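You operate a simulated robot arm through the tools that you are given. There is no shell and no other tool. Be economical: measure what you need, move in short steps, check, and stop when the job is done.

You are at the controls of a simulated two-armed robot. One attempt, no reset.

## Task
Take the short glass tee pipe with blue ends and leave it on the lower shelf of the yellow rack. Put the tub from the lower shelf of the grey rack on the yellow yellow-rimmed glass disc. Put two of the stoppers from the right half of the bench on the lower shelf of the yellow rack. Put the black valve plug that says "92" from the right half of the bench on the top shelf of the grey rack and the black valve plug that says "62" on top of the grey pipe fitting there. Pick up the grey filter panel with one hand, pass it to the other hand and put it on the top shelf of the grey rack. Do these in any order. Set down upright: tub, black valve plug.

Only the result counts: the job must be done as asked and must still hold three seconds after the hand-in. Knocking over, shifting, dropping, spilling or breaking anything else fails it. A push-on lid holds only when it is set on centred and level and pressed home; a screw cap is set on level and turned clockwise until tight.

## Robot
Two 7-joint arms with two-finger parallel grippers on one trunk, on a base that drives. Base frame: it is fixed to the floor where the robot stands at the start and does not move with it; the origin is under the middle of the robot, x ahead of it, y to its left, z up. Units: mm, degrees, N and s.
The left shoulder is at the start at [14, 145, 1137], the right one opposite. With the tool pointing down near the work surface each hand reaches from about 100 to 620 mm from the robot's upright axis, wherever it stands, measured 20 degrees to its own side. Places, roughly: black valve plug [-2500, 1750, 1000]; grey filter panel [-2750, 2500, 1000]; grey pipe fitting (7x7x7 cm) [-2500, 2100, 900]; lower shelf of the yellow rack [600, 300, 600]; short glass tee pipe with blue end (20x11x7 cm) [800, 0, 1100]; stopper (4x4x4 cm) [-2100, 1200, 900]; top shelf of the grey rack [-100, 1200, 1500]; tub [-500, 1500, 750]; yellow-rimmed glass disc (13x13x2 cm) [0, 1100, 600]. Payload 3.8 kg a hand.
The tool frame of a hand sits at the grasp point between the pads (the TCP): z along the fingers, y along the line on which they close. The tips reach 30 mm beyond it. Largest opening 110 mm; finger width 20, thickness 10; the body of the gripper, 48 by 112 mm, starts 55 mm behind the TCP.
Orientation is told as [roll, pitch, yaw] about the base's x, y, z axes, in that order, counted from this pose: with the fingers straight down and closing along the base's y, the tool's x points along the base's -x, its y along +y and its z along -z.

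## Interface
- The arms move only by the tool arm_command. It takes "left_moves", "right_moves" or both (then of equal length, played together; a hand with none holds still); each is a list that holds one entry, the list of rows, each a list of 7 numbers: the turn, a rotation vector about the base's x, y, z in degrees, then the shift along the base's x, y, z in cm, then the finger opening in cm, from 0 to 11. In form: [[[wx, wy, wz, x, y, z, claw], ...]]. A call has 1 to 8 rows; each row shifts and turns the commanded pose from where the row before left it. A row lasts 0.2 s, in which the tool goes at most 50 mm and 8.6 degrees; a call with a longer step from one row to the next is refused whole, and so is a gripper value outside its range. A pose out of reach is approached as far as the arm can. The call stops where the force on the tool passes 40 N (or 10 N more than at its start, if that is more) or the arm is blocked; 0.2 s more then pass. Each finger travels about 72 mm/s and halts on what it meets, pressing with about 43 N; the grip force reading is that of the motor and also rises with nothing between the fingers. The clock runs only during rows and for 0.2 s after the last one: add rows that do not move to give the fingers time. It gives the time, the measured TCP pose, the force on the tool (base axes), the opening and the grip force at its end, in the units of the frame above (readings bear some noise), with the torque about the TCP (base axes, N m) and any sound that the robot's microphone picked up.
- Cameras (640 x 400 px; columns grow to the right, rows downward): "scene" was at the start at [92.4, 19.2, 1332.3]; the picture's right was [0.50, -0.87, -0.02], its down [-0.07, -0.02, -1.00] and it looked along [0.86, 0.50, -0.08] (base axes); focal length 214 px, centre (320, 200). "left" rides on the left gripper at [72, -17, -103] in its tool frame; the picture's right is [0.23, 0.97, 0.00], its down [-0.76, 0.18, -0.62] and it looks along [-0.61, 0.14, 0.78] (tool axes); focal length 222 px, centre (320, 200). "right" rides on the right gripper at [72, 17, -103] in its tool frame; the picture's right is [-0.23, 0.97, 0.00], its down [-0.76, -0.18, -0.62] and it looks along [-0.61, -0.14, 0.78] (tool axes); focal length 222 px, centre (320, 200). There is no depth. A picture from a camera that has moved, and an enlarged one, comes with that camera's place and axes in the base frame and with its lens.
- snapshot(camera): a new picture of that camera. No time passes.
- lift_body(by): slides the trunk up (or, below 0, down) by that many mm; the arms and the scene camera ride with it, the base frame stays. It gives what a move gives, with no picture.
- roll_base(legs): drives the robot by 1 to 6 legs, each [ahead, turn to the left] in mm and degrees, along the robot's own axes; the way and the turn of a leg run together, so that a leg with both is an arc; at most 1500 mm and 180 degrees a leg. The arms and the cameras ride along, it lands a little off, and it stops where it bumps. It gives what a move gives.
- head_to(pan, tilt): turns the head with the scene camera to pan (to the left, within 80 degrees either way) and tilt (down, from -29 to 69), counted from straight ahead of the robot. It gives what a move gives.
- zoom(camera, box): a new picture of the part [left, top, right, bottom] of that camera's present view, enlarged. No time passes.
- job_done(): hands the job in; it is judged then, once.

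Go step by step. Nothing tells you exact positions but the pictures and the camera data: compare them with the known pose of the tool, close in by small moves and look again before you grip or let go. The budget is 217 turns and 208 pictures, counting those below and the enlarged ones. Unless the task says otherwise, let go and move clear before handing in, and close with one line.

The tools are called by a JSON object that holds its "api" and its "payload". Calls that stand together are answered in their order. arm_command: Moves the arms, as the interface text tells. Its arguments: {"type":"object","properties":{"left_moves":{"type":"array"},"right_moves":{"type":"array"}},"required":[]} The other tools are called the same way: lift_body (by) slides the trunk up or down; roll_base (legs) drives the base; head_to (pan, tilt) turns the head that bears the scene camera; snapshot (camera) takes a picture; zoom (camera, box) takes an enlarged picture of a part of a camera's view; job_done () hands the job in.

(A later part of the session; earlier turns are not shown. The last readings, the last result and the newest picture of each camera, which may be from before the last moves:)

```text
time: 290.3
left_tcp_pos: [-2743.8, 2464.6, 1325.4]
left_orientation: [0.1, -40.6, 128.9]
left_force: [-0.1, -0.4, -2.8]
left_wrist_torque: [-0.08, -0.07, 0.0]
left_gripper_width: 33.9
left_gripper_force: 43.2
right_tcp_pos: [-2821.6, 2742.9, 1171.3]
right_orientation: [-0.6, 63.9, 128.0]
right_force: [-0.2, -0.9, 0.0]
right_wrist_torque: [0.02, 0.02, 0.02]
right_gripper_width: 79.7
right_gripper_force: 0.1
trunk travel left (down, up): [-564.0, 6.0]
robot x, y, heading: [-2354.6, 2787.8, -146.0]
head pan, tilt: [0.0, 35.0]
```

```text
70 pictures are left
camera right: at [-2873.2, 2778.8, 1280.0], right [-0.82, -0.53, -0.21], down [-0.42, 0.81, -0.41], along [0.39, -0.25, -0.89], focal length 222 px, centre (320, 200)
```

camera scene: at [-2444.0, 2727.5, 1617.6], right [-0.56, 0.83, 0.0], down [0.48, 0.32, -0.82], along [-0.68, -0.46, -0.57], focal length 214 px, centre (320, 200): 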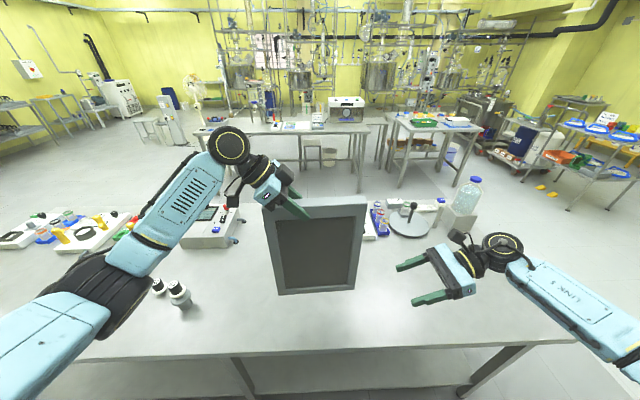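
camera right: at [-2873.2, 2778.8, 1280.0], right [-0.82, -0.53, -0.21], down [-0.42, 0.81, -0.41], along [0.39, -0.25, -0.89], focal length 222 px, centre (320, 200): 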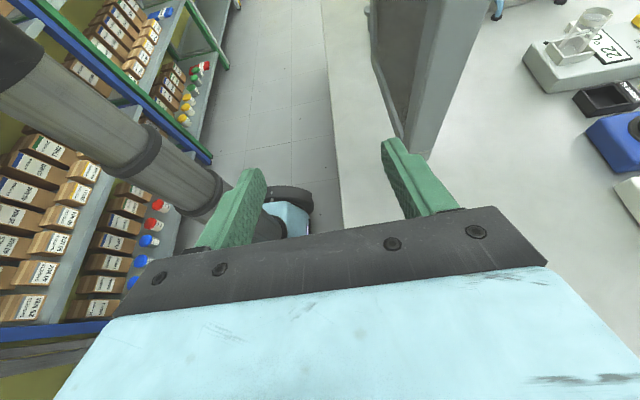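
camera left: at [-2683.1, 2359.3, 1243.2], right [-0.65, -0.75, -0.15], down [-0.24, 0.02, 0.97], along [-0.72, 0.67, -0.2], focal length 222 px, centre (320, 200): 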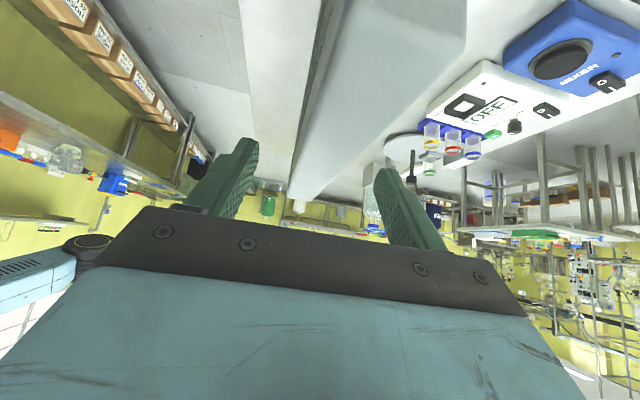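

The right hand needs to move about 106 mm deeper to line up with the panel's plane, then about 116 mm in. First the alignment.

{"api": "arm_command", "payload": {"right_moves": [[[0, 0, 0, -2.8, -2.15, -0.3, 8], [0, 0, 0, -2.8, -2.15, -0.3, 8], [0, 0, 0, -2.8, -2.1, -0.3, 8]]]}}

{"api": "snapshot", "payload": {"camera": "right"}}

{"api": "zoom", "payload": {"camera": "scene", "box": [240, 160, 480, 310]}}

```text
time: 291.1
left_tcp_pos: [-2745.5, 2464.3, 1326.1]
left_orientation: [0.0, -40.6, 128.8]
left_force: [0.4, -0.5, -4.0]
left_wrist_torque: [-0.13, -0.12, -0.01]
left_gripper_width: 33.8
left_gripper_force: 42.6
right_tcp_pos: [-2906.3, 2674.5, 1161.8]
right_orientation: [-0.9, 64.1, 127.9]
right_force: [-0.9, 0.7, -0.2]
right_wrist_torque: [0.01, -0.01, 0.02]
right_gripper_width: 80.2
right_gripper_force: 0.1
trunk travel left (down, up): [-564.0, 6.0]
robot x, y, heading: [-2356.0, 2787.5, -145.9]
head pan, tilt: [0.0, 35.0]
```

```text
69 pictures are left
camera right: at [-2957.5, 2713.1, 1270.4], right [-0.82, -0.53, -0.21], down [-0.42, 0.81, -0.41], along [0.39, -0.25, -0.89], focal length 222 px, centre (320, 200)
```

right: 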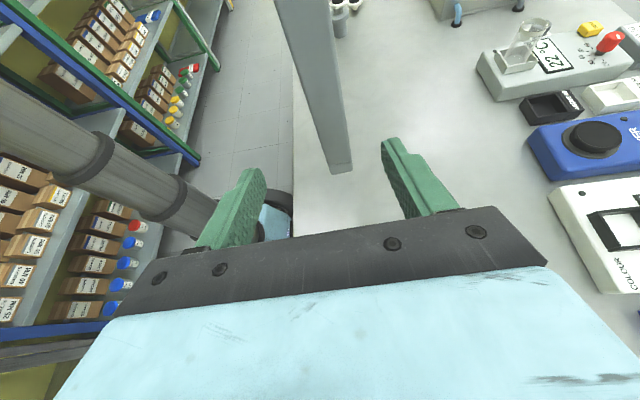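

```text
2.67 times, centred on (360, 235) of scene
camera zoom: at [-2444.8, 2726.2, 1617.5], right [-0.56, 0.83, 0.0], down [0.48, 0.32, -0.82], along [-0.68, -0.46, -0.57], focal length 572 px, centre (213, 107)
```

zoom: 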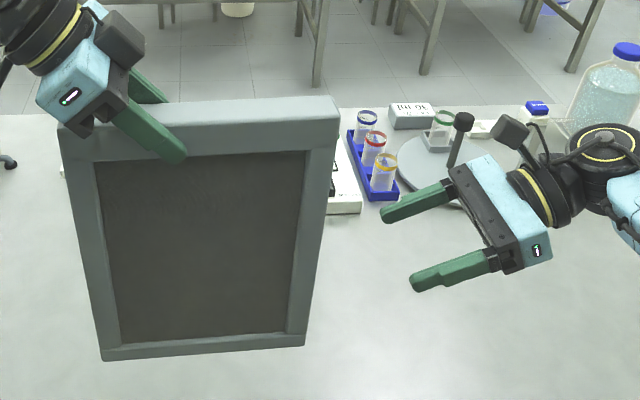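

The panel's edge lies between the right fingers' line, needing about a 5 mm correction. Advancing to straddle the edge.

{"api": "arm_command", "payload": {"right_moves": [[[0, 0, 0, 1.4, -2.4, 0, 8], [0, 0, 0, 1.6, -2.3, 0, 8], [0, 0, 0, 1.6, -2.3, 0, 8]]]}}

{"api": "snapshot", "payload": {"camera": "right"}}

{"api": "zoom", "payload": {"camera": "scene", "box": [240, 160, 480, 310]}}

```text
time: 291.9
left_tcp_pos: [-2743.6, 2462.8, 1326.1]
left_orientation: [0.2, -40.6, 128.9]
left_force: [0.9, 0.2, -1.9]
left_wrist_torque: [-0.07, -0.06, 0.0]
left_gripper_width: 33.6
left_gripper_force: 42.5
right_tcp_pos: [-2858.7, 2607.8, 1164.9]
right_orientation: [-0.8, 64.0, 127.9]
right_force: [-0.5, -0.4, -0.5]
right_wrist_torque: [-0.02, 0.0, 0.0]
right_gripper_width: 79.8
right_gripper_force: 0.1
trunk travel left (down, up): [-564.0, 6.0]
robot x, y, heading: [-2351.7, 2786.3, -145.9]
head pan, tilt: [0.0, 35.0]
```

```text
67 pictures are left
camera right: at [-2910.9, 2645.2, 1272.1], right [-0.82, -0.53, -0.21], down [-0.42, 0.81, -0.41], along [0.39, -0.25, -0.89], focal length 222 px, centre (320, 200)
```

right: 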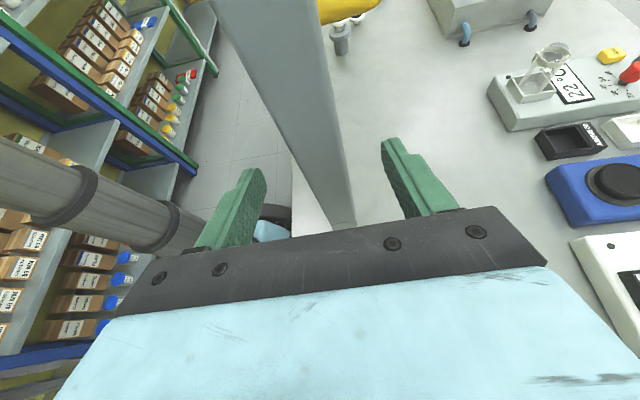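

```text
2.67 times, centred on (360, 235) of scene
camera zoom: at [-2443.6, 2727.4, 1617.7], right [-0.56, 0.83, 0.0], down [0.48, 0.32, -0.82], along [-0.68, -0.46, -0.57], focal length 572 px, centre (213, 107)
```

zoom: 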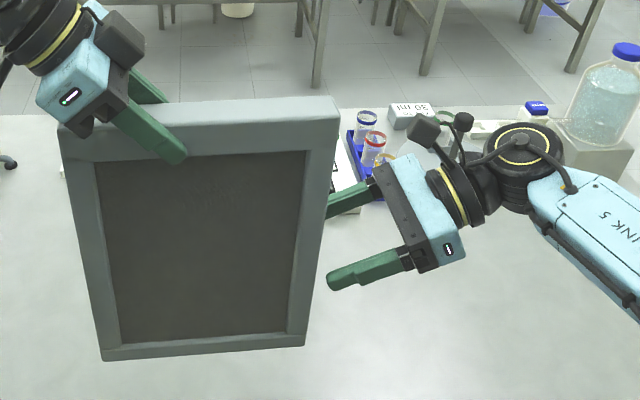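

Another 35 mm in, then close the right hand.

{"api": "arm_command", "payload": {"right_moves": [[[0, 0, 0, 1.05, -1.45, 0, 8], [0, 0, 0, 1.05, -1.45, 0, 8], [0, 0, 0, 0, 0, 0, 3], [0, 0, 0, 0, 0, 0, 3], [0, 0, 0, 0, 0, 0, 3], [0, 0, 0, 0, 0, 0, 3]]]}}

{"api": "zoom", "payload": {"camera": "scene", "box": [240, 160, 480, 310]}}

```text
time: 293.3
left_tcp_pos: [-2744.7, 2464.4, 1325.2]
left_orientation: [0.1, -40.6, 129.0]
left_force: [-5.6, -0.7, -4.2]
left_wrist_torque: [-0.42, 0.25, 0.67]
left_gripper_width: 34.0
left_gripper_force: 42.8
right_tcp_pos: [-2839.5, 2579.7, 1163.5]
right_orientation: [-0.7, 64.0, 128.2]
right_force: [6.3, 1.0, 1.9]
right_wrist_torque: [0.0, 0.6, 0.14]
right_gripper_width: 34.0
right_gripper_force: 43.0
trunk travel left (down, up): [-564.0, 6.0]
robot x, y, heading: [-2353.0, 2784.4, -145.9]
head pan, tilt: [0.0, 35.0]
```

```text
2.67 times, centred on (360, 235) of scene
camera zoom: at [-2444.0, 2727.8, 1617.6], right [-0.56, 0.83, 0.0], down [0.48, 0.32, -0.82], along [-0.68, -0.46, -0.57], focal length 572 px, centre (213, 107)
```

zoom: 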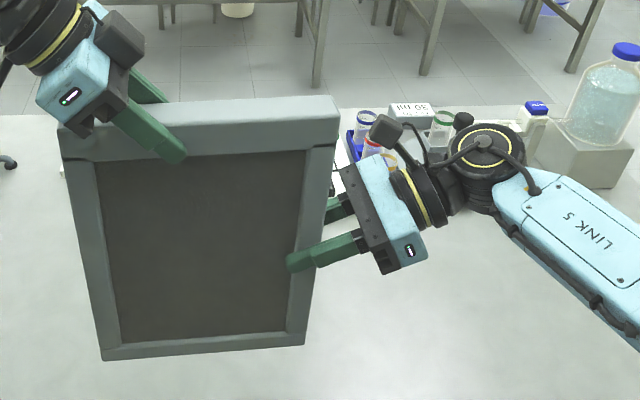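

Both hands hold it. Now the left hand opens and backs off up and to the left.

{"api": "arm_command", "payload": {"left_moves": [[[0, 0, 0, 0, 0, 0, 4.5], [0, 0, 0, 0, 0, 0, 6.5], [0, 0, 0, 0, 0, 0, 8], [0, 0, 0, 0, 0, 0, 8], [0, 0, 0, 1, -1.3, 1.9, 8], [0, 0, 0, 1.2, -1.5, 2.2, 8], [0, 0, 0, 1.2, -1.5, 2.2, 8], [0, 0, 0, 1.2, -1.5, 2.2, 8]]]}}

{"api": "zoom", "payload": {"camera": "scene", "box": [220, 140, 480, 310]}}

```text
time: 295.1
left_tcp_pos: [-2697.9, 2405.1, 1410.7]
left_orientation: [0.1, -40.5, 128.8]
left_force: [0.8, 1.1, 0.3]
left_wrist_torque: [0.01, -0.01, 0.01]
left_gripper_width: 80.1
left_gripper_force: 0.1
right_tcp_pos: [-2837.8, 2579.2, 1163.7]
right_orientation: [-0.7, 64.1, 128.1]
right_force: [1.2, 0.4, 0.2]
right_wrist_torque: [0.32, 0.21, 0.0]
right_gripper_width: 33.7
right_gripper_force: 43.2
trunk travel left (down, up): [-564.0, 6.0]
robot x, y, heading: [-2355.1, 2785.3, -145.8]
head pan, tilt: [0.0, 35.0]
```

```text
2.35 times, centred on (350, 225) of scene
camera zoom: at [-2443.5, 2727.5, 1617.7], right [-0.56, 0.83, 0.0], down [0.48, 0.32, -0.82], along [-0.68, -0.46, -0.57], focal length 505 px, centre (249, 141)
```

zoom: 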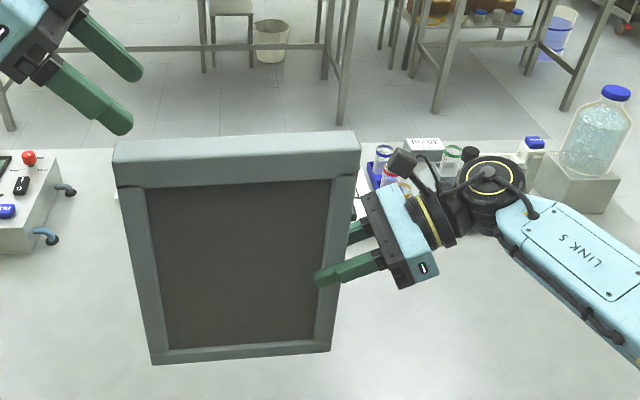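

Handover done: the right hand alone holds the panel without sag. I'll raise it well clear and stow the left hand.

{"api": "arm_command", "payload": {"right_moves": [[[0, 0, 0, 0.5, 0.3, 4.5, 3], [0, 0, 0, 0.5, 0.3, 4.5, 3], [0, 0, 0, 0.5, 0.3, 4.5, 3], [0, 0, 0, 0.5, 0.3, 4.5, 3], [0, 0, 0, 0.5, 0.3, 4.5, 3], [0, 0, 0, 0.5, 0.3, 4.5, 3], [0, 0, 0, 0.5, 0.3, 4.5, 3]]], "left_moves": [[[-5.2, -4.2, 0, 2.5, 0, 0, 8], [-5.2, -4.2, 0, 2.5, 0, 0, 8], [-5.2, -4.2, 0, 2.5, 0, -2, 8], [-5.2, -4.2, 0, 2.5, 0, -2, 8], [-5.2, -4.2, 0, 2.5, 0, -2, 8], [-5.2, -4.2, 0, 2, 0, -2, 8], [0, 0, 0, 2, 0, -2, 8]]]}}

{"api": "snapshot", "payload": {"camera": "scene"}}

```text
time: 296.7
left_tcp_pos: [-2531.6, 2405.6, 1311.2]
left_orientation: [0.1, -0.6, 128.9]
left_force: [0.1, 0.1, 0.0]
left_wrist_torque: [0.01, 0.02, 0.01]
left_gripper_width: 80.0
left_gripper_force: 0.0
right_tcp_pos: [-2801.8, 2600.4, 1478.4]
right_orientation: [-0.6, 63.9, 128.0]
right_force: [0.0, 0.6, -4.0]
right_wrist_torque: [0.27, 0.26, -0.02]
right_gripper_width: 33.9
right_gripper_force: 43.4
trunk travel left (down, up): [-564.0, 6.0]
robot x, y, heading: [-2354.3, 2787.9, -145.9]
head pan, tilt: [0.0, 35.0]
```

```text
63 pictures are left
camera scene: at [-2441.8, 2727.1, 1617.8], right [-0.56, 0.83, 0.0], down [0.47, 0.32, -0.82], along [-0.68, -0.46, -0.57], focal length 214 px, centre (320, 200)
```

scene: 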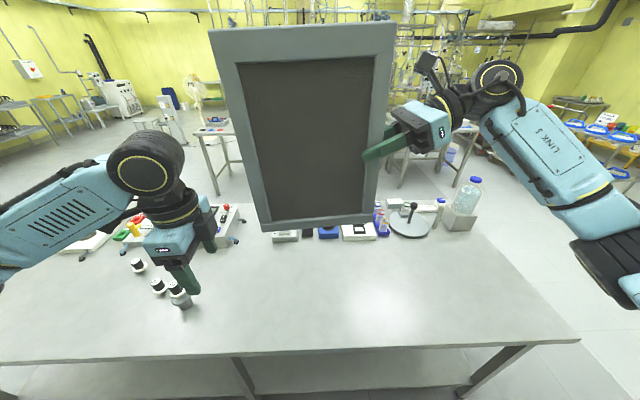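

The panel is held high and level. Driving to the grey rack.

{"api": "roll_base", "payload": {"legs": [[-130, 0], [0, 88.5], [1300, 0], [1200, 0], [0, 90.5]]}}

{"api": "head_to", "payload": {"pan": 25, "tilt": 20}}

{"api": "snapshot", "payload": {"camera": "scene"}}

```text
time: 317.3
left_tcp_pos: [-737.0, 1103.5, 1310.8]
left_orientation: [0.0, -0.5, -53.5]
left_force: [-0.8, 0.5, 0.2]
left_wrist_torque: [-0.01, 0.02, -0.03]
left_gripper_width: 79.9
left_gripper_force: 0.0
right_tcp_pos: [-476.1, 897.3, 1478.0]
right_orientation: [-0.8, 64.0, -54.4]
right_force: [-0.2, -0.4, -2.7]
right_wrist_torque: [-0.29, -0.26, 0.01]
right_gripper_width: 33.5
right_gripper_force: 43.3
trunk travel left (down, up): [-564.0, 6.0]
robot x, y, heading: [-931.7, 733.3, 31.7]
head pan, tilt: [0.0, 35.0]
```

```text
time: 318.2
left_tcp_pos: [-736.9, 1102.8, 1310.3]
left_orientation: [0.0, -0.5, -53.7]
left_force: [0.3, -0.2, 0.2]
left_wrist_torque: [0.0, 0.0, -0.02]
left_gripper_width: 80.0
left_gripper_force: 0.1
right_tcp_pos: [-474.1, 897.3, 1477.6]
right_orientation: [-0.7, 64.0, -54.4]
right_force: [-0.3, 0.5, -3.2]
right_wrist_torque: [-0.3, -0.24, -0.01]
right_gripper_width: 33.5
right_gripper_force: 43.0
trunk travel left (down, up): [-564.0, 6.0]
robot x, y, heading: [-932.3, 731.3, 31.7]
head pan, tilt: [25.0, 20.0]
```

```text
62 pictures are left
camera scene: at [-864.0, 821.8, 1641.5], right [0.83, -0.55, 0.0], down [-0.19, -0.29, -0.94], along [0.52, 0.78, -0.34], focal length 214 px, centre (320, 200)
```

scene: 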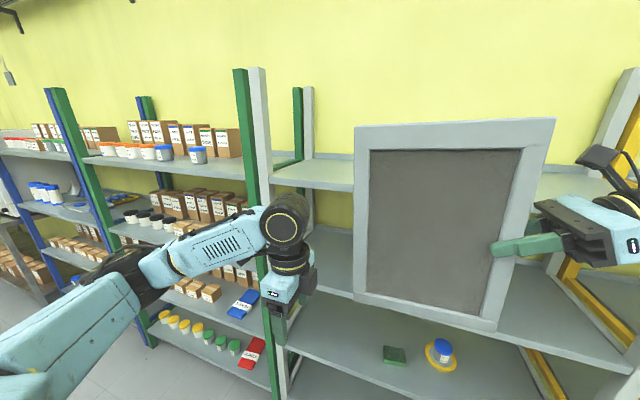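

I'm square to the grey rack; its top shelf is at about z=1440 and 730 mm ahead. I'll raise the panel so its bottom clears the shelf, and pull the left hand in.

{"api": "arm_command", "payload": {"right_moves": [[[0, 0, 0, 0, 0, 2.5, 3], [0, 0, 0, 0, 0, 2.5, 3], [0, 0, 0, 0, 0, 2.5, 3], [0, 0, 0, 0, 0, 2.5, 3], [0, 0, 0, 0, 0, 2.5, 3], [0, 0, 0, 0, 0, 2.5, 3], [0, 0, 0, 0, 0, 2.5, 3]]], "left_moves": [[[0, 0, 0, -1.8, -1.1, 0, 8], [0, 0, 0, -1.8, -1.1, 0, 8], [0, 0, 0, -1.8, -1.1, 0, 8], [0, 0, 0, -1.8, -1.1, 0, 8], [0, 0, 0, -1.8, -1.1, 0, 8], [0, 0, 0, -1.8, -1.1, 0, 8], [0, 0, 0, -1.8, -1.1, 0, 8]]]}}

{"api": "head_to", "payload": {"pan": 0, "tilt": 15}}

{"api": "snapshot", "payload": {"camera": "scene"}}

```text
time: 319.8
left_tcp_pos: [-819.1, 1052.4, 1311.0]
left_orientation: [0.1, -0.6, -53.6]
left_force: [-0.4, -0.3, 0.5]
left_wrist_torque: [-0.02, 0.02, -0.03]
left_gripper_width: 80.0
left_gripper_force: 0.1
left hand out of reach, approached as far as the arm can: row 5, 6, 7
right_tcp_pos: [-476.8, 898.2, 1653.1]
right_orientation: [-0.8, 64.1, -54.3]
right_force: [0.5, 0.1, -3.3]
right_wrist_torque: [-0.31, -0.19, 0.01]
right_gripper_width: 33.7
right_gripper_force: 43.1
trunk travel left (down, up): [-564.0, 6.0]
robot x, y, heading: [-937.2, 729.6, 31.7]
head pan, tilt: [25.0, 20.0]
```

```text
time: 320.7
left_tcp_pos: [-818.7, 1053.3, 1311.7]
left_orientation: [0.0, -0.5, -53.6]
left_force: [0.5, 0.1, 0.2]
left_wrist_torque: [-0.01, 0.0, 0.02]
left_gripper_width: 80.1
left_gripper_force: 0.1
right_tcp_pos: [-474.5, 896.6, 1653.1]
right_orientation: [-0.8, 63.9, -54.4]
right_force: [-0.3, 0.1, -3.3]
right_wrist_torque: [-0.34, -0.21, 0.02]
right_gripper_width: 33.6
right_gripper_force: 42.1
trunk travel left (down, up): [-564.0, 6.0]
robot x, y, heading: [-933.4, 730.4, 31.7]
head pan, tilt: [0.0, 15.0]
```

```text
61 pictures are left
camera scene: at [-835.9, 793.1, 1649.6], right [0.52, -0.85, 0.0], down [-0.22, -0.14, -0.97], along [0.82, 0.51, -0.26], focal length 214 px, centre (320, 200)
```

scene: 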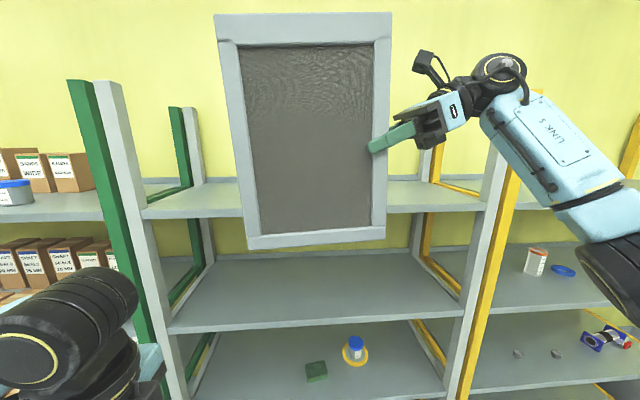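

The shelf is at about 1455, but the right forearm would pass close to the right-hand post. I'll shift the robot 220 mm to the left before going in.

{"api": "roll_base", "payload": {"legs": [[0, 92], [220, 0], [0, -90]]}}

{"api": "snapshot", "payload": {"camera": "scene"}}

```text
time: 330.1
left_tcp_pos: [-943.7, 1238.0, 1311.4]
left_orientation: [0.0, -0.5, -52.3]
left_force: [0.4, -0.2, 0.0]
left_wrist_torque: [-0.02, -0.01, -0.02]
left_gripper_width: 80.0
left_gripper_force: 0.0
right_tcp_pos: [-597.8, 1090.4, 1652.5]
right_orientation: [-0.8, 63.9, -53.1]
right_force: [0.0, -0.3, -3.3]
right_wrist_torque: [-0.3, -0.23, 0.0]
right_gripper_width: 33.9
right_gripper_force: 43.2
trunk travel left (down, up): [-564.0, 6.0]
robot x, y, heading: [-1052.7, 915.6, 32.7]
head pan, tilt: [0.0, 15.0]
```

```text
60 pictures are left
camera scene: at [-956.1, 978.5, 1649.6], right [0.54, -0.84, 0.0], down [-0.22, -0.14, -0.97], along [0.81, 0.52, -0.26], focal length 214 px, centre (320, 200)
```

scene: 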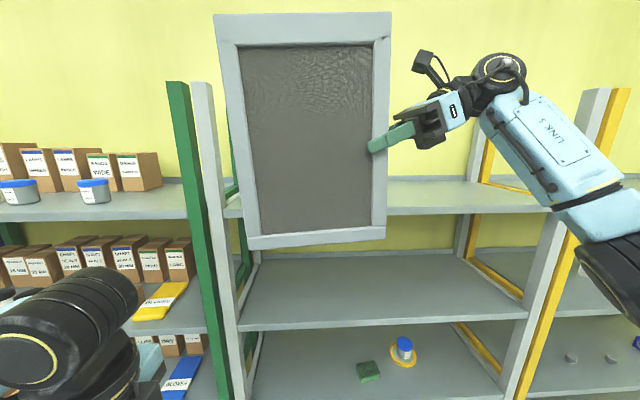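

Clear on both sides. Driving in 380 mm over the top shelf.

{"api": "roll_base", "payload": {"legs": [[380, 0]]}}

{"api": "snapshot", "payload": {"camera": "scene"}}

```text
time: 332.5
left_tcp_pos: [-623.1, 1443.6, 1312.5]
left_orientation: [0.1, -0.5, -52.5]
left_force: [-0.4, -0.5, -0.3]
left_wrist_torque: [-0.01, 0.01, 0.02]
left_gripper_width: 80.0
left_gripper_force: 0.0
right_tcp_pos: [-277.1, 1294.7, 1653.2]
right_orientation: [-0.7, 64.0, -53.3]
right_force: [-0.3, -0.1, -3.1]
right_wrist_torque: [-0.32, -0.23, 0.0]
right_gripper_width: 33.8
right_gripper_force: 43.1
trunk travel left (down, up): [-564.0, 6.0]
robot x, y, heading: [-734.1, 1121.7, 32.5]
head pan, tilt: [0.0, 15.0]
```

```text
59 pictures are left
camera scene: at [-636.0, 1184.0, 1649.7], right [0.54, -0.84, 0.0], down [-0.22, -0.14, -0.97], along [0.81, 0.52, -0.26], focal length 214 px, centre (320, 200)
```

scene: 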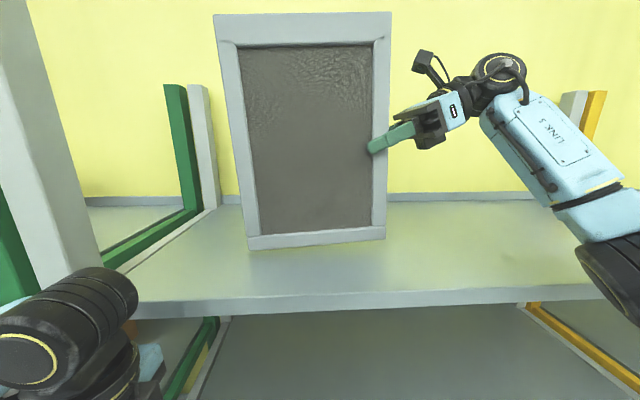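

The panel is 120 mm inside the edge and about 30 mm above the shelf. Lowering in steps.

{"api": "arm_command", "payload": {"right_moves": [[[0, 0, 0, 0, 0, -1, 3], [0, 0, 0, 0, 0, -0.8, 3]]]}}

{"api": "arm_command", "payload": {"right_moves": [[[0, 0, 0, 0, 0, -0.4, 3], [0, 0, 0, 0, 0, -0.4, 3]]]}}

{"api": "zoom", "payload": {"camera": "scene", "box": [220, 190, 420, 310]}}

```text
time: 333.1
left_tcp_pos: [-621.5, 1442.4, 1312.1]
left_orientation: [0.0, -0.4, -52.5]
left_force: [-0.1, -0.2, 0.8]
left_wrist_torque: [0.01, 0.01, 0.01]
left_gripper_width: 79.7
left_gripper_force: 0.1
right_tcp_pos: [-276.4, 1292.1, 1637.3]
right_orientation: [-0.3, 64.3, -52.8]
right_force: [3.0, -2.4, 9.6]
right_wrist_torque: [1.38, 0.68, -0.18]
right_gripper_width: 33.7
right_gripper_force: 42.7
trunk travel left (down, up): [-564.0, 6.0]
robot x, y, heading: [-734.2, 1120.7, 32.7]
head pan, tilt: [0.0, 15.0]
```

```text
time: 333.7
left_tcp_pos: [-624.5, 1442.7, 1313.1]
left_orientation: [-0.1, -0.4, -52.6]
left_force: [-0.2, 0.4, 0.7]
left_wrist_torque: [-0.02, 0.02, 0.02]
left_gripper_width: 80.0
left_gripper_force: 0.1
right_tcp_pos: [-278.9, 1292.7, 1629.0]
right_orientation: [-0.1, 64.1, -52.7]
right_force: [3.2, -0.8, 18.9]
right_wrist_torque: [-0.3, -0.64, 0.22]
right_gripper_width: 33.8
right_gripper_force: 43.0
trunk travel left (down, up): [-564.0, 6.0]
robot x, y, heading: [-730.3, 1125.3, 32.7]
head pan, tilt: [0.0, 15.0]
```

```text
3.20 times, centred on (320, 250) of scene
camera zoom: at [-636.7, 1183.1, 1650.0], right [0.54, -0.84, 0.0], down [-0.22, -0.14, -0.97], along [0.81, 0.52, -0.26], focal length 686 px, centre (320, 40)
```

zoom: 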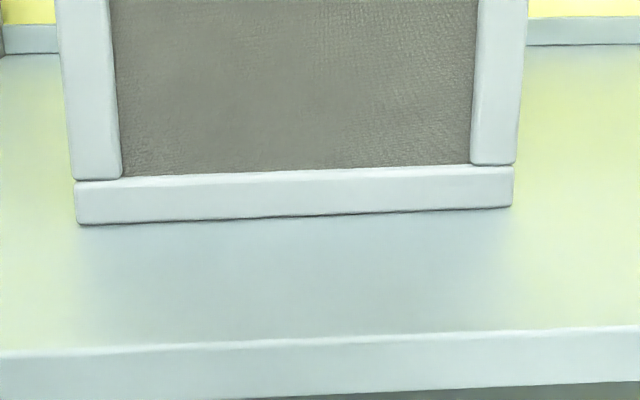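

The bottom edge sits flush on the shelf. I'll relieve and open slowly, then check before withdrawing.

{"api": "arm_command", "payload": {"right_moves": [[[0, 0, 0, 0, 0, 0.2, 3.2], [0, 0, 0, 0, 0, 0, 4.2], [0, 0, 0, 0, 0, 0, 5.5], [0, 0, 0, 0, 0, 0, 7.5], [0, 0, 0, 0, 0, 0, 8], [0, 0, 0, 0, 0, 0, 8]]]}}

{"api": "snapshot", "payload": {"camera": "scene"}}

{"api": "snapshot", "payload": {"camera": "right"}}

```text
time: 335.1
left_tcp_pos: [-623.4, 1443.6, 1312.0]
left_orientation: [0.0, -0.5, -52.5]
left_force: [0.1, 0.3, -0.6]
left_wrist_torque: [0.01, -0.04, -0.04]
left_gripper_width: 80.4
left_gripper_force: 0.1
right_tcp_pos: [-276.6, 1293.5, 1629.4]
right_orientation: [-0.7, 63.9, -53.3]
right_force: [0.7, 0.2, 0.5]
right_wrist_torque: [-0.01, 0.02, -0.01]
right_gripper_width: 79.9
right_gripper_force: 0.1
trunk travel left (down, up): [-564.0, 6.0]
robot x, y, heading: [-732.5, 1123.5, 32.7]
head pan, tilt: [0.0, 15.0]
```

```text
57 pictures are left
camera scene: at [-635.9, 1184.0, 1649.7], right [0.54, -0.84, 0.0], down [-0.22, -0.14, -0.97], along [0.81, 0.52, -0.26], focal length 214 px, centre (320, 200)
```

scene: 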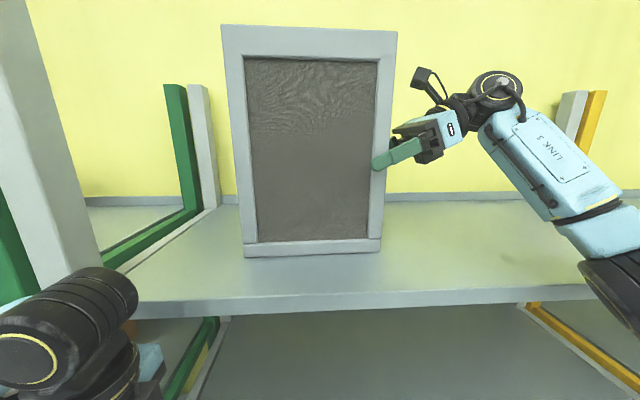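

```text
56 pictures are left
camera right: at [-225.5, 1257.2, 1737.0], right [0.83, 0.51, -0.21], down [0.4, -0.82, -0.41], along [-0.38, 0.26, -0.89], focal length 222 px, centre (320, 200)
```

right: 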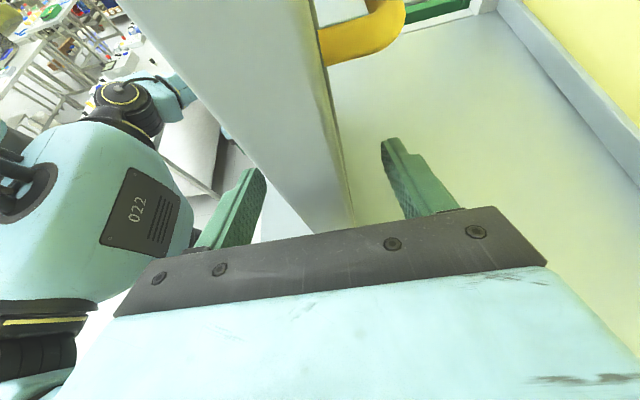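

The panel stands on its own. I'll withdraw the right hand along its fingers, out to the right.

{"api": "arm_command", "payload": {"right_moves": [[[0, 0, 0, 1.0, -1.55, 0.9, 8], [0, 0, 0, 1.0, -1.55, 0.9, 8], [0, 0, 0, 1.0, -1.55, 0.9, 8], [0, 0, 0, 1.0, -1.55, 0.9, 8], [0, 0, 0, 1.0, -1.55, 0.9, 8]]]}}

{"api": "roll_base", "payload": {"legs": [[-400, 0]]}}

{"api": "snapshot", "payload": {"camera": "scene"}}

```text
time: 336.3
left_tcp_pos: [-623.0, 1443.7, 1312.0]
left_orientation: [0.0, -0.3, -52.5]
left_force: [0.6, 0.0, -0.1]
left_wrist_torque: [0.03, 0.01, -0.01]
left_gripper_width: 79.7
left_gripper_force: 0.1
right_tcp_pos: [-227.6, 1216.0, 1673.7]
right_orientation: [-0.7, 63.9, -53.2]
right_force: [-0.8, 0.0, -0.2]
right_wrist_torque: [-0.05, 0.0, 0.01]
right_gripper_width: 79.9
right_gripper_force: 0.0
trunk travel left (down, up): [-564.0, 6.0]
robot x, y, heading: [-731.3, 1120.1, 32.5]
head pan, tilt: [0.0, 15.0]
```

```text
time: 338.8
left_tcp_pos: [-960.1, 1227.2, 1311.9]
left_orientation: [0.0, -0.5, -52.6]
left_force: [-0.4, 0.4, 0.4]
left_wrist_torque: [0.01, 0.01, -0.01]
left_gripper_width: 79.9
left_gripper_force: 0.1
right_tcp_pos: [-565.0, 1001.8, 1674.1]
right_orientation: [-0.8, 64.0, -53.4]
right_force: [-0.3, -0.8, -0.2]
right_wrist_torque: [-0.01, 0.04, -0.02]
right_gripper_width: 80.2
right_gripper_force: 0.1
trunk travel left (down, up): [-564.0, 6.0]
robot x, y, heading: [-1073.0, 903.6, 32.2]
head pan, tilt: [0.0, 15.0]
```

```text
55 pictures are left
camera scene: at [-973.2, 967.9, 1649.6], right [0.54, -0.84, 0.0], down [-0.22, -0.14, -0.97], along [0.81, 0.52, -0.26], focal length 214 px, centre (320, 200)
```

scene: 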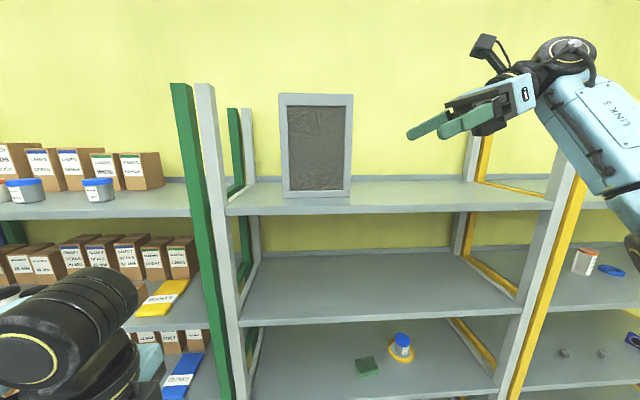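

The panel stands on the grey rack's top shelf. Last is plug "92", for the left hand, which is already tool-down. Driving back to the bench.

{"api": "roll_base", "payload": {"legs": [[0, 89.9], [900, 0], [905, 0], [0, 91], [40, 0]]}}

{"api": "lift_body", "payload": {"by": -230}}

{"api": "head_to", "payload": {"pan": 10, "tilt": 30}}

{"api": "snapshot", "payload": {"camera": "scene"}}

```text
time: 356.1
left_tcp_pos: [-2188.5, 2097.7, 1312.0]
left_orientation: [0.1, -0.5, 127.3]
left_force: [0.3, 0.6, 0.1]
left_wrist_torque: [0.0, 0.01, -0.02]
left_gripper_width: 80.0
left_gripper_force: 0.0
right_tcp_pos: [-2581.7, 2326.7, 1675.2]
right_orientation: [-0.4, 64.0, 126.8]
right_force: [-0.2, -0.9, 0.1]
right_wrist_torque: [0.02, -0.01, -0.01]
right_gripper_width: 80.3
right_gripper_force: 0.1
trunk travel left (down, up): [-564.0, 6.0]
robot x, y, heading: [-2080.4, 2422.3, -148.0]
head pan, tilt: [0.0, 15.0]
```

```text
time: 358.5
left_tcp_pos: [-2190.1, 2096.6, 1082.2]
left_orientation: [0.1, -0.5, 127.3]
left_force: [0.5, -0.5, 0.7]
left_wrist_torque: [0.01, 0.03, 0.0]
left_gripper_width: 80.1
left_gripper_force: 0.1
right_tcp_pos: [-2584.0, 2325.5, 1443.5]
right_orientation: [-0.7, 63.8, 126.6]
right_force: [0.3, -0.3, 0.2]
right_wrist_torque: [0.03, 0.02, -0.01]
right_gripper_width: 80.0
right_gripper_force: 0.0
trunk travel left (down, up): [-334.0, 236.0]
robot x, y, heading: [-2078.5, 2419.6, -147.6]
head pan, tilt: [0.0, 15.0]
```

```text
time: 359.3
left_tcp_pos: [-2190.1, 2096.0, 1080.7]
left_orientation: [0.0, -0.5, 127.3]
left_force: [0.6, 0.4, -0.7]
left_wrist_torque: [0.03, -0.03, -0.02]
left_gripper_width: 80.2
left_gripper_force: 0.0
right_tcp_pos: [-2582.9, 2326.4, 1443.7]
right_orientation: [-0.6, 64.0, 126.6]
right_force: [0.1, 0.0, 0.5]
right_wrist_torque: [0.02, 0.04, -0.02]
right_gripper_width: 79.7
right_gripper_force: 0.1
trunk travel left (down, up): [-334.0, 236.0]
robot x, y, heading: [-2079.9, 2421.3, -147.5]
head pan, tilt: [10.0, 30.0]
```

```text
54 pictures are left
camera scene: at [-2165.0, 2350.7, 1395.5], right [-0.67, 0.74, 0.0], down [0.37, 0.34, -0.87], along [-0.64, -0.58, -0.5], focal length 214 px, centre (320, 200)
```

scene: 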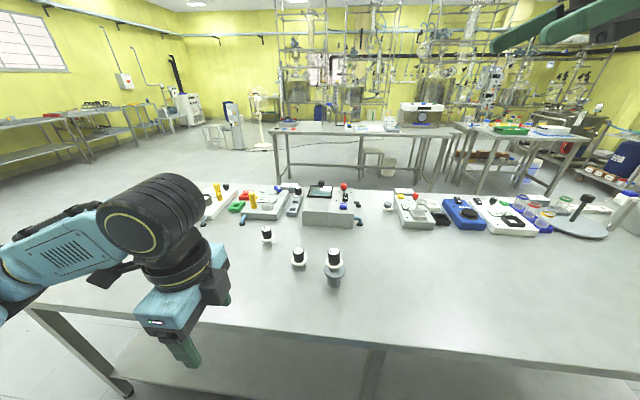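

"92" stands at about (-2493, 1955). I'll drive 60 mm closer and bring the left hand over it.

{"api": "roll_base", "payload": {"legs": [[60, 0]]}}

{"api": "arm_command", "payload": {"left_moves": [[[0, 0, 0, -4.2, -1.8, 0, 7.5], [0, 0, 0, -4.2, -1.8, 0, 7.5], [0, 0, 0, -4.2, -1.8, -1, 7.5], [0, 0, 0, -4.2, -1.8, -1.5, 7.5], [0, 0, 0, -4.1, -1.8, -2, 7.5], [0, 0, 0, -4.1, -1.8, -2, 7.5]]]}}

{"api": "snapshot", "payload": {"camera": "left"}}

{"api": "zoom", "payload": {"camera": "scene", "box": [240, 210, 380, 310]}}

```text
time: 360.3
left_tcp_pos: [-2241.4, 2064.1, 1080.3]
left_orientation: [0.0, -0.4, 127.2]
left_force: [0.3, 1.0, -0.2]
left_wrist_torque: [0.0, 0.0, -0.04]
left_gripper_width: 80.1
left_gripper_force: 0.1
right_tcp_pos: [-2636.5, 2294.0, 1443.4]
right_orientation: [-0.8, 64.1, 126.5]
right_force: [0.5, 0.4, -0.1]
right_wrist_torque: [0.03, -0.04, 0.07]
right_gripper_width: 80.2
right_gripper_force: 0.1
trunk travel left (down, up): [-334.0, 236.0]
robot x, y, heading: [-2130.4, 2388.7, -147.5]
head pan, tilt: [10.0, 30.0]
```

```text
time: 361.7
left_tcp_pos: [-2491.7, 1956.2, 1015.3]
left_orientation: [0.0, -0.4, 127.1]
left_force: [-0.5, 0.7, -0.2]
left_wrist_torque: [0.02, -0.02, 0.02]
left_gripper_width: 75.0
left_gripper_force: 0.1
right_tcp_pos: [-2636.2, 2295.1, 1443.9]
right_orientation: [-0.7, 64.1, 126.5]
right_force: [-0.4, 0.5, 0.0]
right_wrist_torque: [0.0, 0.01, 0.03]
right_gripper_width: 80.0
right_gripper_force: 0.0
trunk travel left (down, up): [-334.0, 236.0]
robot x, y, heading: [-2130.4, 2390.2, -147.5]
head pan, tilt: [10.0, 30.0]
```

```text
53 pictures are left
camera left: at [-2432.3, 1908.5, 1118.5], right [-0.64, -0.77, 0.0], down [-0.6, 0.5, 0.63], along [-0.48, 0.4, -0.78], focal length 222 px, centre (320, 200)
```

left: 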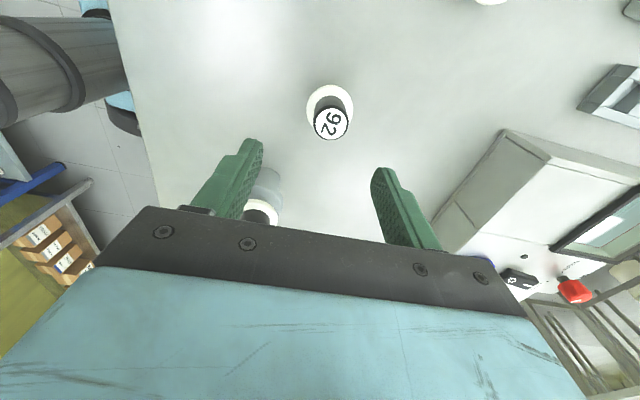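

```text
4.00 times, centred on (310, 260) of scene
camera zoom: at [-2216.6, 2318.8, 1395.4], right [-0.67, 0.74, 0.0], down [0.37, 0.34, -0.87], along [-0.64, -0.58, -0.5], focal length 858 px, centre (360, -40)
```

zoom: 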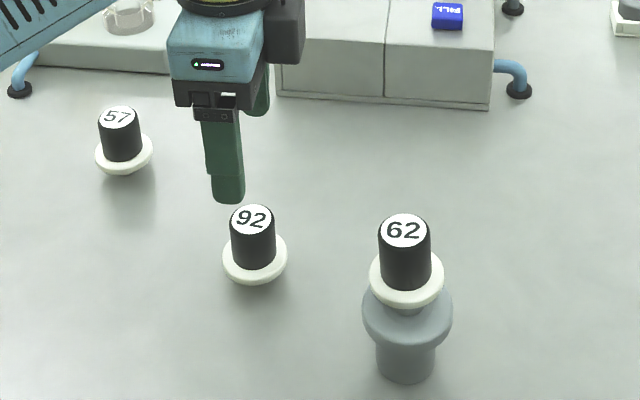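

I'll correct by about 9 mm and descend partway to check.

{"api": "arm_command", "payload": {"left_moves": [[[0, 0, 0, -0.7, -0.6, -2, 7.5], [0, 0, 0, 0, 0, -2, 7.5], [0, 0, 0, 0, 0, -2, 7.5]]]}}

{"api": "snapshot", "payload": {"camera": "left"}}

{"api": "zoom", "payload": {"camera": "scene", "box": [240, 210, 380, 310]}}

```text
time: 362.5
left_tcp_pos: [-2498.0, 1949.9, 954.6]
left_orientation: [0.0, -0.6, 127.1]
left_force: [-0.2, 0.3, -0.9]
left_wrist_torque: [0.0, 0.0, 0.02]
left_gripper_width: 75.0
left_gripper_force: 0.0
right_tcp_pos: [-2635.7, 2292.9, 1443.2]
right_orientation: [-0.8, 64.0, 126.5]
right_force: [0.4, 0.2, 0.1]
right_wrist_torque: [0.0, 0.0, 0.03]
right_gripper_width: 79.8
right_gripper_force: 0.0
trunk travel left (down, up): [-334.0, 236.0]
robot x, y, heading: [-2132.1, 2386.2, -147.6]
head pan, tilt: [10.0, 30.0]
```

```text
51 pictures are left
camera left: at [-2439.2, 1903.1, 1059.2], right [-0.64, -0.77, 0.0], down [-0.6, 0.49, 0.63], along [-0.48, 0.4, -0.78], focal length 222 px, centre (320, 200)
```

left: 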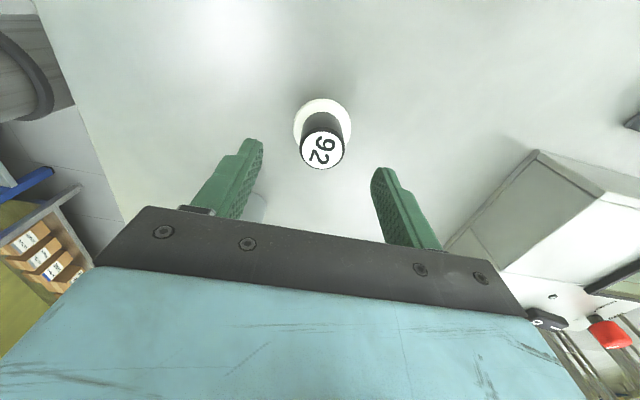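

```text
4.00 times, centred on (310, 260) of scene
camera zoom: at [-2215.8, 2318.6, 1395.4], right [-0.67, 0.74, 0.0], down [0.37, 0.34, -0.87], along [-0.64, -0.58, -0.5], focal length 858 px, centre (360, -40)
```

zoom: 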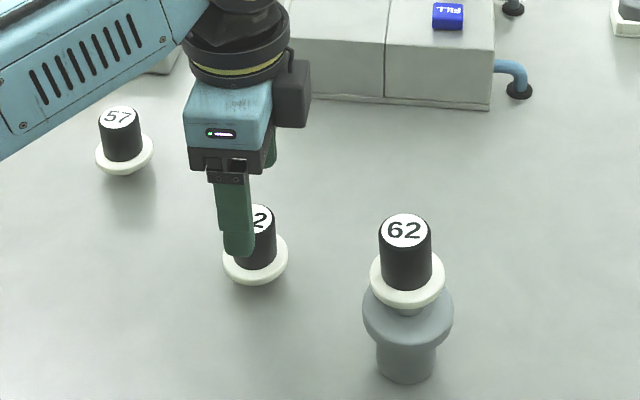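

Alignment is within a millimetre or two. Descending fully and gripping.

{"api": "arm_command", "payload": {"left_moves": [[[0, 0, 0, 0, 0, -2.2, 7.5], [0, 0, 0, 0, 0, -2.1, 7.5], [0, 0, 0, 0, 0, 0, 2.5], [0, 0, 0, 0, 0, 0, 2.5], [0, 0, 0, 0, 0, 0, 2.5], [0, 0, 0, 0, 0, 0, 2.5]]]}}

{"api": "arm_command", "payload": {"left_moves": [[[0, 0, 0, 0, 0, 2, 2.5], [0, 0, 0, 0, 0, 4, 2.5], [0, 0, 0, 0, 0, 4.5, 2.5], [0, 0, 0, 0, 0, 4.5, 2.5], [0, 0, 0, 0, 0, 4, 2.5]]]}}

{"api": "snapshot", "payload": {"camera": "left"}}

{"api": "snapshot", "payload": {"camera": "scene"}}

```text
time: 363.9
left_tcp_pos: [-2497.1, 1951.2, 913.2]
left_orientation: [0.1, -0.5, 127.3]
left_force: [-1.7, 0.3, -0.2]
left_wrist_torque: [0.06, 0.04, 0.0]
left_gripper_width: 32.0
left_gripper_force: 43.2
right_tcp_pos: [-2634.3, 2294.3, 1443.8]
right_orientation: [-0.6, 63.9, 126.6]
right_force: [-0.7, -0.7, -0.4]
right_wrist_torque: [-0.02, 0.02, 0.05]
right_gripper_width: 80.1
right_gripper_force: 0.1
trunk travel left (down, up): [-334.0, 236.0]
robot x, y, heading: [-2133.8, 2389.6, -147.8]
head pan, tilt: [10.0, 30.0]
```

```text
time: 365.1
left_tcp_pos: [-2497.7, 1951.3, 1103.4]
left_orientation: [-0.1, -0.4, 127.2]
left_force: [0.4, 0.3, 0.5]
left_wrist_torque: [0.03, 0.02, -0.02]
left_gripper_width: 32.1
left_gripper_force: 42.8
right_tcp_pos: [-2634.9, 2294.9, 1443.9]
right_orientation: [-0.5, 63.9, 126.6]
right_force: [0.6, -0.7, 0.9]
right_wrist_torque: [0.01, 0.02, -0.03]
right_gripper_width: 79.9
right_gripper_force: 0.0
trunk travel left (down, up): [-334.0, 236.0]
robot x, y, heading: [-2127.7, 2391.0, -147.8]
head pan, tilt: [10.0, 30.0]
```

```text
49 pictures are left
camera left: at [-2438.8, 1903.1, 1206.9], right [-0.64, -0.77, 0.0], down [-0.6, 0.49, 0.63], along [-0.48, 0.4, -0.78], focal length 222 px, centre (320, 200)
```

left: 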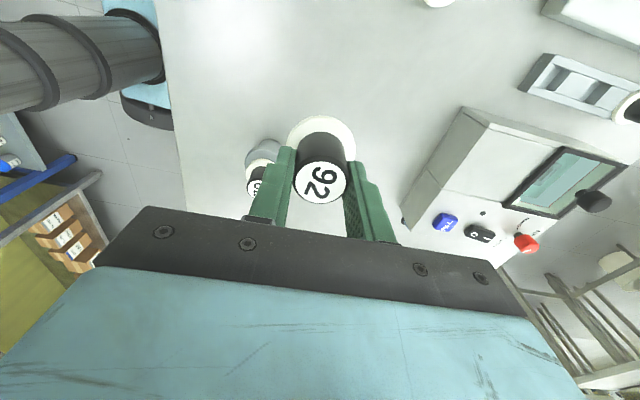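

```text
48 pictures are left
camera scene: at [-2215.2, 2318.9, 1395.5], right [-0.67, 0.74, 0.0], down [0.37, 0.34, -0.87], along [-0.64, -0.58, -0.5], focal length 214 px, centre (320, 200)
```

scene: 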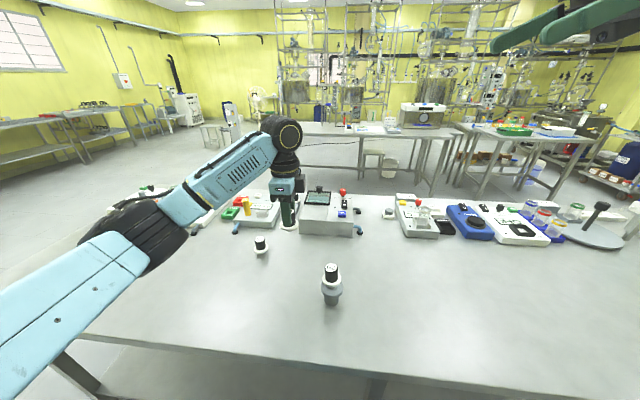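

"92" is held upright, its stem about 63 mm below the TCP. I'll draw in the left hand, straighten and stow the right arm, and raise the trunk.

{"api": "arm_command", "payload": {"left_moves": [[[0, 0, 0, 2.1, 1.3, 2.5, 2.5], [0, 0, 0, 2.1, 1.3, 2.5, 2.5], [0, 0, 0, 2.1, 1.3, 2.5, 2.5], [0, 0, 0, 2.1, 1.3, 2.5, 2.5], [0, 0, 0, 2.1, 1.3, 2.5, 2.5], [0, 0, 0, 2.1, 1.3, 2.5, 2.5], [0, 0, 0, 2.1, 1.3, 2.5, 2.5], [0, 0, 0, 0, 0, 0, 2.5]]], "right_moves": [[[6.26, 4.98, 0, 1.9, 1.2, -1.5, 8], [6.26, 4.98, 0, 1.9, 1.2, -1.5, 8], [6.26, 4.98, 0, 1.9, 1.2, -1.5, 8], [6.26, 4.98, 0, 1.9, 1.2, -1.5, 8], [6.26, 4.98, 0, 1.9, 1.2, -1.5, 8], [6.26, 4.98, 0, 1.9, 1.2, -1.5, 8], [6.26, 4.98, 0, 1.9, 1.2, -1.5, 8], [6.26, 4.98, 0, 1.9, 1.2, -1.5, 8]]]}}

{"api": "lift_body", "payload": {"by": 230}}

{"api": "snapshot", "payload": {"camera": "scene"}}

```text
time: 366.9
left_tcp_pos: [-2349.6, 2042.4, 1277.5]
left_orientation: [-0.2, -0.6, 127.4]
left_force: [0.3, -0.3, -0.9]
left_wrist_torque: [0.04, 0.0, 0.03]
left_gripper_width: 32.2
left_gripper_force: 42.7
right_tcp_pos: [-2481.6, 2389.5, 1323.0]
right_orientation: [1.1, -0.2, 127.6]
right_force: [0.1, -0.3, -0.5]
right_wrist_torque: [-0.02, 0.0, -0.01]
right_gripper_width: 80.2
right_gripper_force: 0.1
trunk travel left (down, up): [-334.0, 236.0]
robot x, y, heading: [-2130.8, 2389.7, -147.6]
head pan, tilt: [10.0, 30.0]
```

```text
time: 369.3
left_tcp_pos: [-2349.8, 2043.2, 1507.7]
left_orientation: [0.0, -0.4, 127.2]
left_force: [0.2, 0.2, 0.0]
left_wrist_torque: [0.0, 0.01, -0.03]
left_gripper_width: 32.1
left_gripper_force: 43.1
right_tcp_pos: [-2483.6, 2390.6, 1553.5]
right_orientation: [1.1, 0.0, 127.7]
right_force: [-1.1, -0.4, -0.5]
right_wrist_torque: [-0.02, -0.02, 0.0]
right_gripper_width: 80.1
right_gripper_force: 0.1
trunk travel left (down, up): [-564.0, 6.0]
robot x, y, heading: [-2132.2, 2390.4, -147.6]
head pan, tilt: [10.0, 30.0]
```

```text
47 pictures are left
camera scene: at [-2215.5, 2318.6, 1625.4], right [-0.67, 0.74, 0.0], down [0.37, 0.34, -0.87], along [-0.64, -0.58, -0.5], focal length 214 px, centre (320, 200)
```

scene: 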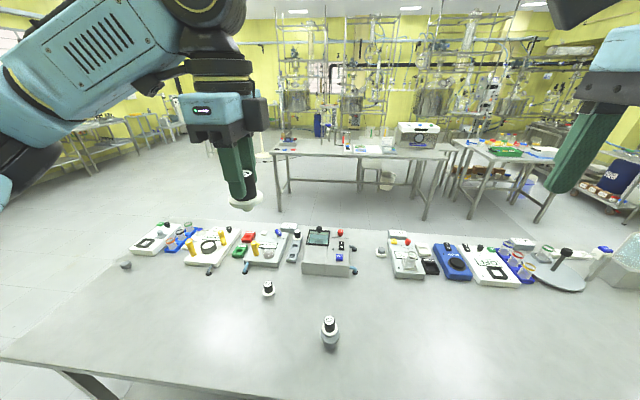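

Now back to the grey rack with plug "92", stopping a bit farther right than before.

{"api": "roll_base", "payload": {"legs": [[-120, 0], [0, 90.2], [1200, 0], [1036, 0], [0, 90.5]]}}

{"api": "head_to", "payload": {"pan": 5, "tilt": 15}}

{"api": "snapshot", "payload": {"camera": "scene"}}

```text
time: 388.9
left_tcp_pos: [-603.6, 916.2, 1508.4]
left_orientation: [0.0, -0.4, -51.4]
left_force: [1.0, 0.1, -0.5]
left_wrist_torque: [0.01, -0.02, -0.04]
left_gripper_width: 32.0
left_gripper_force: 42.9
right_tcp_pos: [-462.3, 571.7, 1552.9]
right_orientation: [1.2, 0.0, -51.0]
right_force: [0.0, 0.5, -0.3]
right_wrist_torque: [0.01, -0.02, 0.01]
right_gripper_width: 79.8
right_gripper_force: 0.1
trunk travel left (down, up): [-564.0, 6.0]
robot x, y, heading: [-816.1, 566.1, 33.8]
head pan, tilt: [10.0, 30.0]
```

```text
time: 389.6
left_tcp_pos: [-603.4, 915.4, 1507.8]
left_orientation: [0.0, -0.4, -51.4]
left_force: [0.3, -0.4, 0.1]
left_wrist_torque: [0.03, 0.01, 0.0]
left_gripper_width: 32.2
left_gripper_force: 43.5
right_tcp_pos: [-460.7, 572.1, 1553.4]
right_orientation: [1.1, 0.0, -50.9]
right_force: [0.4, 1.0, -0.5]
right_wrist_torque: [-0.02, 0.02, -0.01]
right_gripper_width: 80.0
right_gripper_force: 0.0
trunk travel left (down, up): [-564.0, 6.0]
robot x, y, heading: [-812.3, 561.5, 33.7]
head pan, tilt: [5.0, 15.0]
```

```text
46 pictures are left
camera scene: at [-724.2, 637.2, 1649.6], right [0.63, -0.78, 0.0], down [-0.2, -0.16, -0.97], along [0.75, 0.61, -0.26], focal length 214 px, centre (320, 200)
```

scene: 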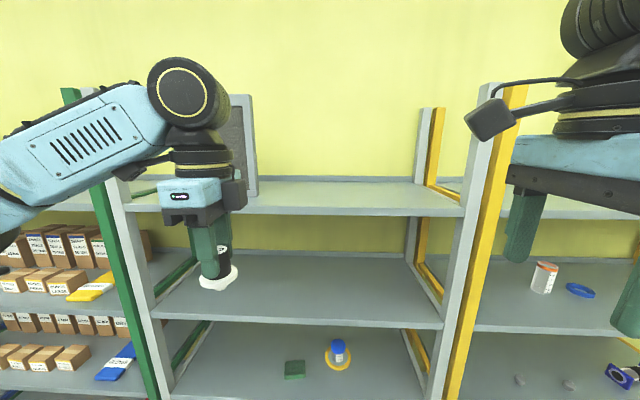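

The panel's right edge is about 290 mm left of my axis. I'll raise the plug above shelf level and move it inward, clear of the panel.

{"api": "arm_command", "payload": {"left_moves": [[[0, 0, 0, 3.8, 0.1, 1.4, 2.5], [0, 0, 0, 3.8, 0.1, 1.4, 2.5], [0, 0, 0, 3.8, 0.1, 1.4, 2.5], [0, 0, 0, 3.8, 0.1, 1.4, 2.5], [0, 0, 0, 3.7, 0.1, 1.4, 2.5]]]}}

{"api": "roll_base", "payload": {"legs": [[300, 0]]}}

{"api": "snapshot", "payload": {"camera": "scene"}}

```text
time: 390.9
left_tcp_pos: [-413.0, 917.1, 1578.0]
left_orientation: [0.1, -0.1, -51.4]
left_force: [-0.1, -0.4, -0.9]
left_wrist_torque: [0.03, 0.01, 0.0]
left_gripper_width: 32.0
left_gripper_force: 43.0
right_tcp_pos: [-459.8, 569.0, 1554.7]
right_orientation: [1.1, 0.2, -51.1]
right_force: [-0.4, -1.5, -0.2]
right_wrist_torque: [0.02, 0.05, 0.02]
right_gripper_width: 79.9
right_gripper_force: 0.1
trunk travel left (down, up): [-564.0, 6.0]
robot x, y, heading: [-812.5, 564.8, 33.8]
head pan, tilt: [5.0, 15.0]
```

```text
time: 392.9
left_tcp_pos: [-167.6, 1088.2, 1577.2]
left_orientation: [0.2, -0.5, -51.2]
left_force: [0.1, 0.9, -0.4]
left_wrist_torque: [0.07, 0.03, 0.03]
left_gripper_width: 32.2
left_gripper_force: 43.2
right_tcp_pos: [-213.6, 740.6, 1554.4]
right_orientation: [1.1, -0.1, -50.7]
right_force: [-0.5, 0.6, 0.3]
right_wrist_torque: [-0.02, -0.03, 0.02]
right_gripper_width: 80.2
right_gripper_force: 0.1
trunk travel left (down, up): [-564.0, 6.0]
robot x, y, heading: [-565.6, 730.1, 34.0]
head pan, tilt: [5.0, 15.0]
```

```text
45 pictures are left
camera scene: at [-475.7, 804.1, 1649.8], right [0.63, -0.78, 0.0], down [-0.2, -0.16, -0.97], along [0.75, 0.61, -0.26], focal length 214 px, centre (320, 200)
```

scene: 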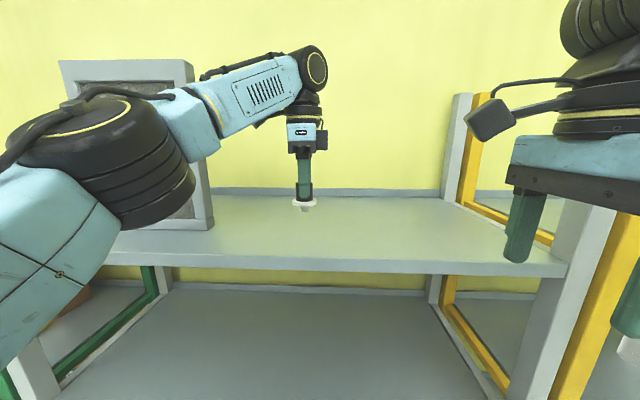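

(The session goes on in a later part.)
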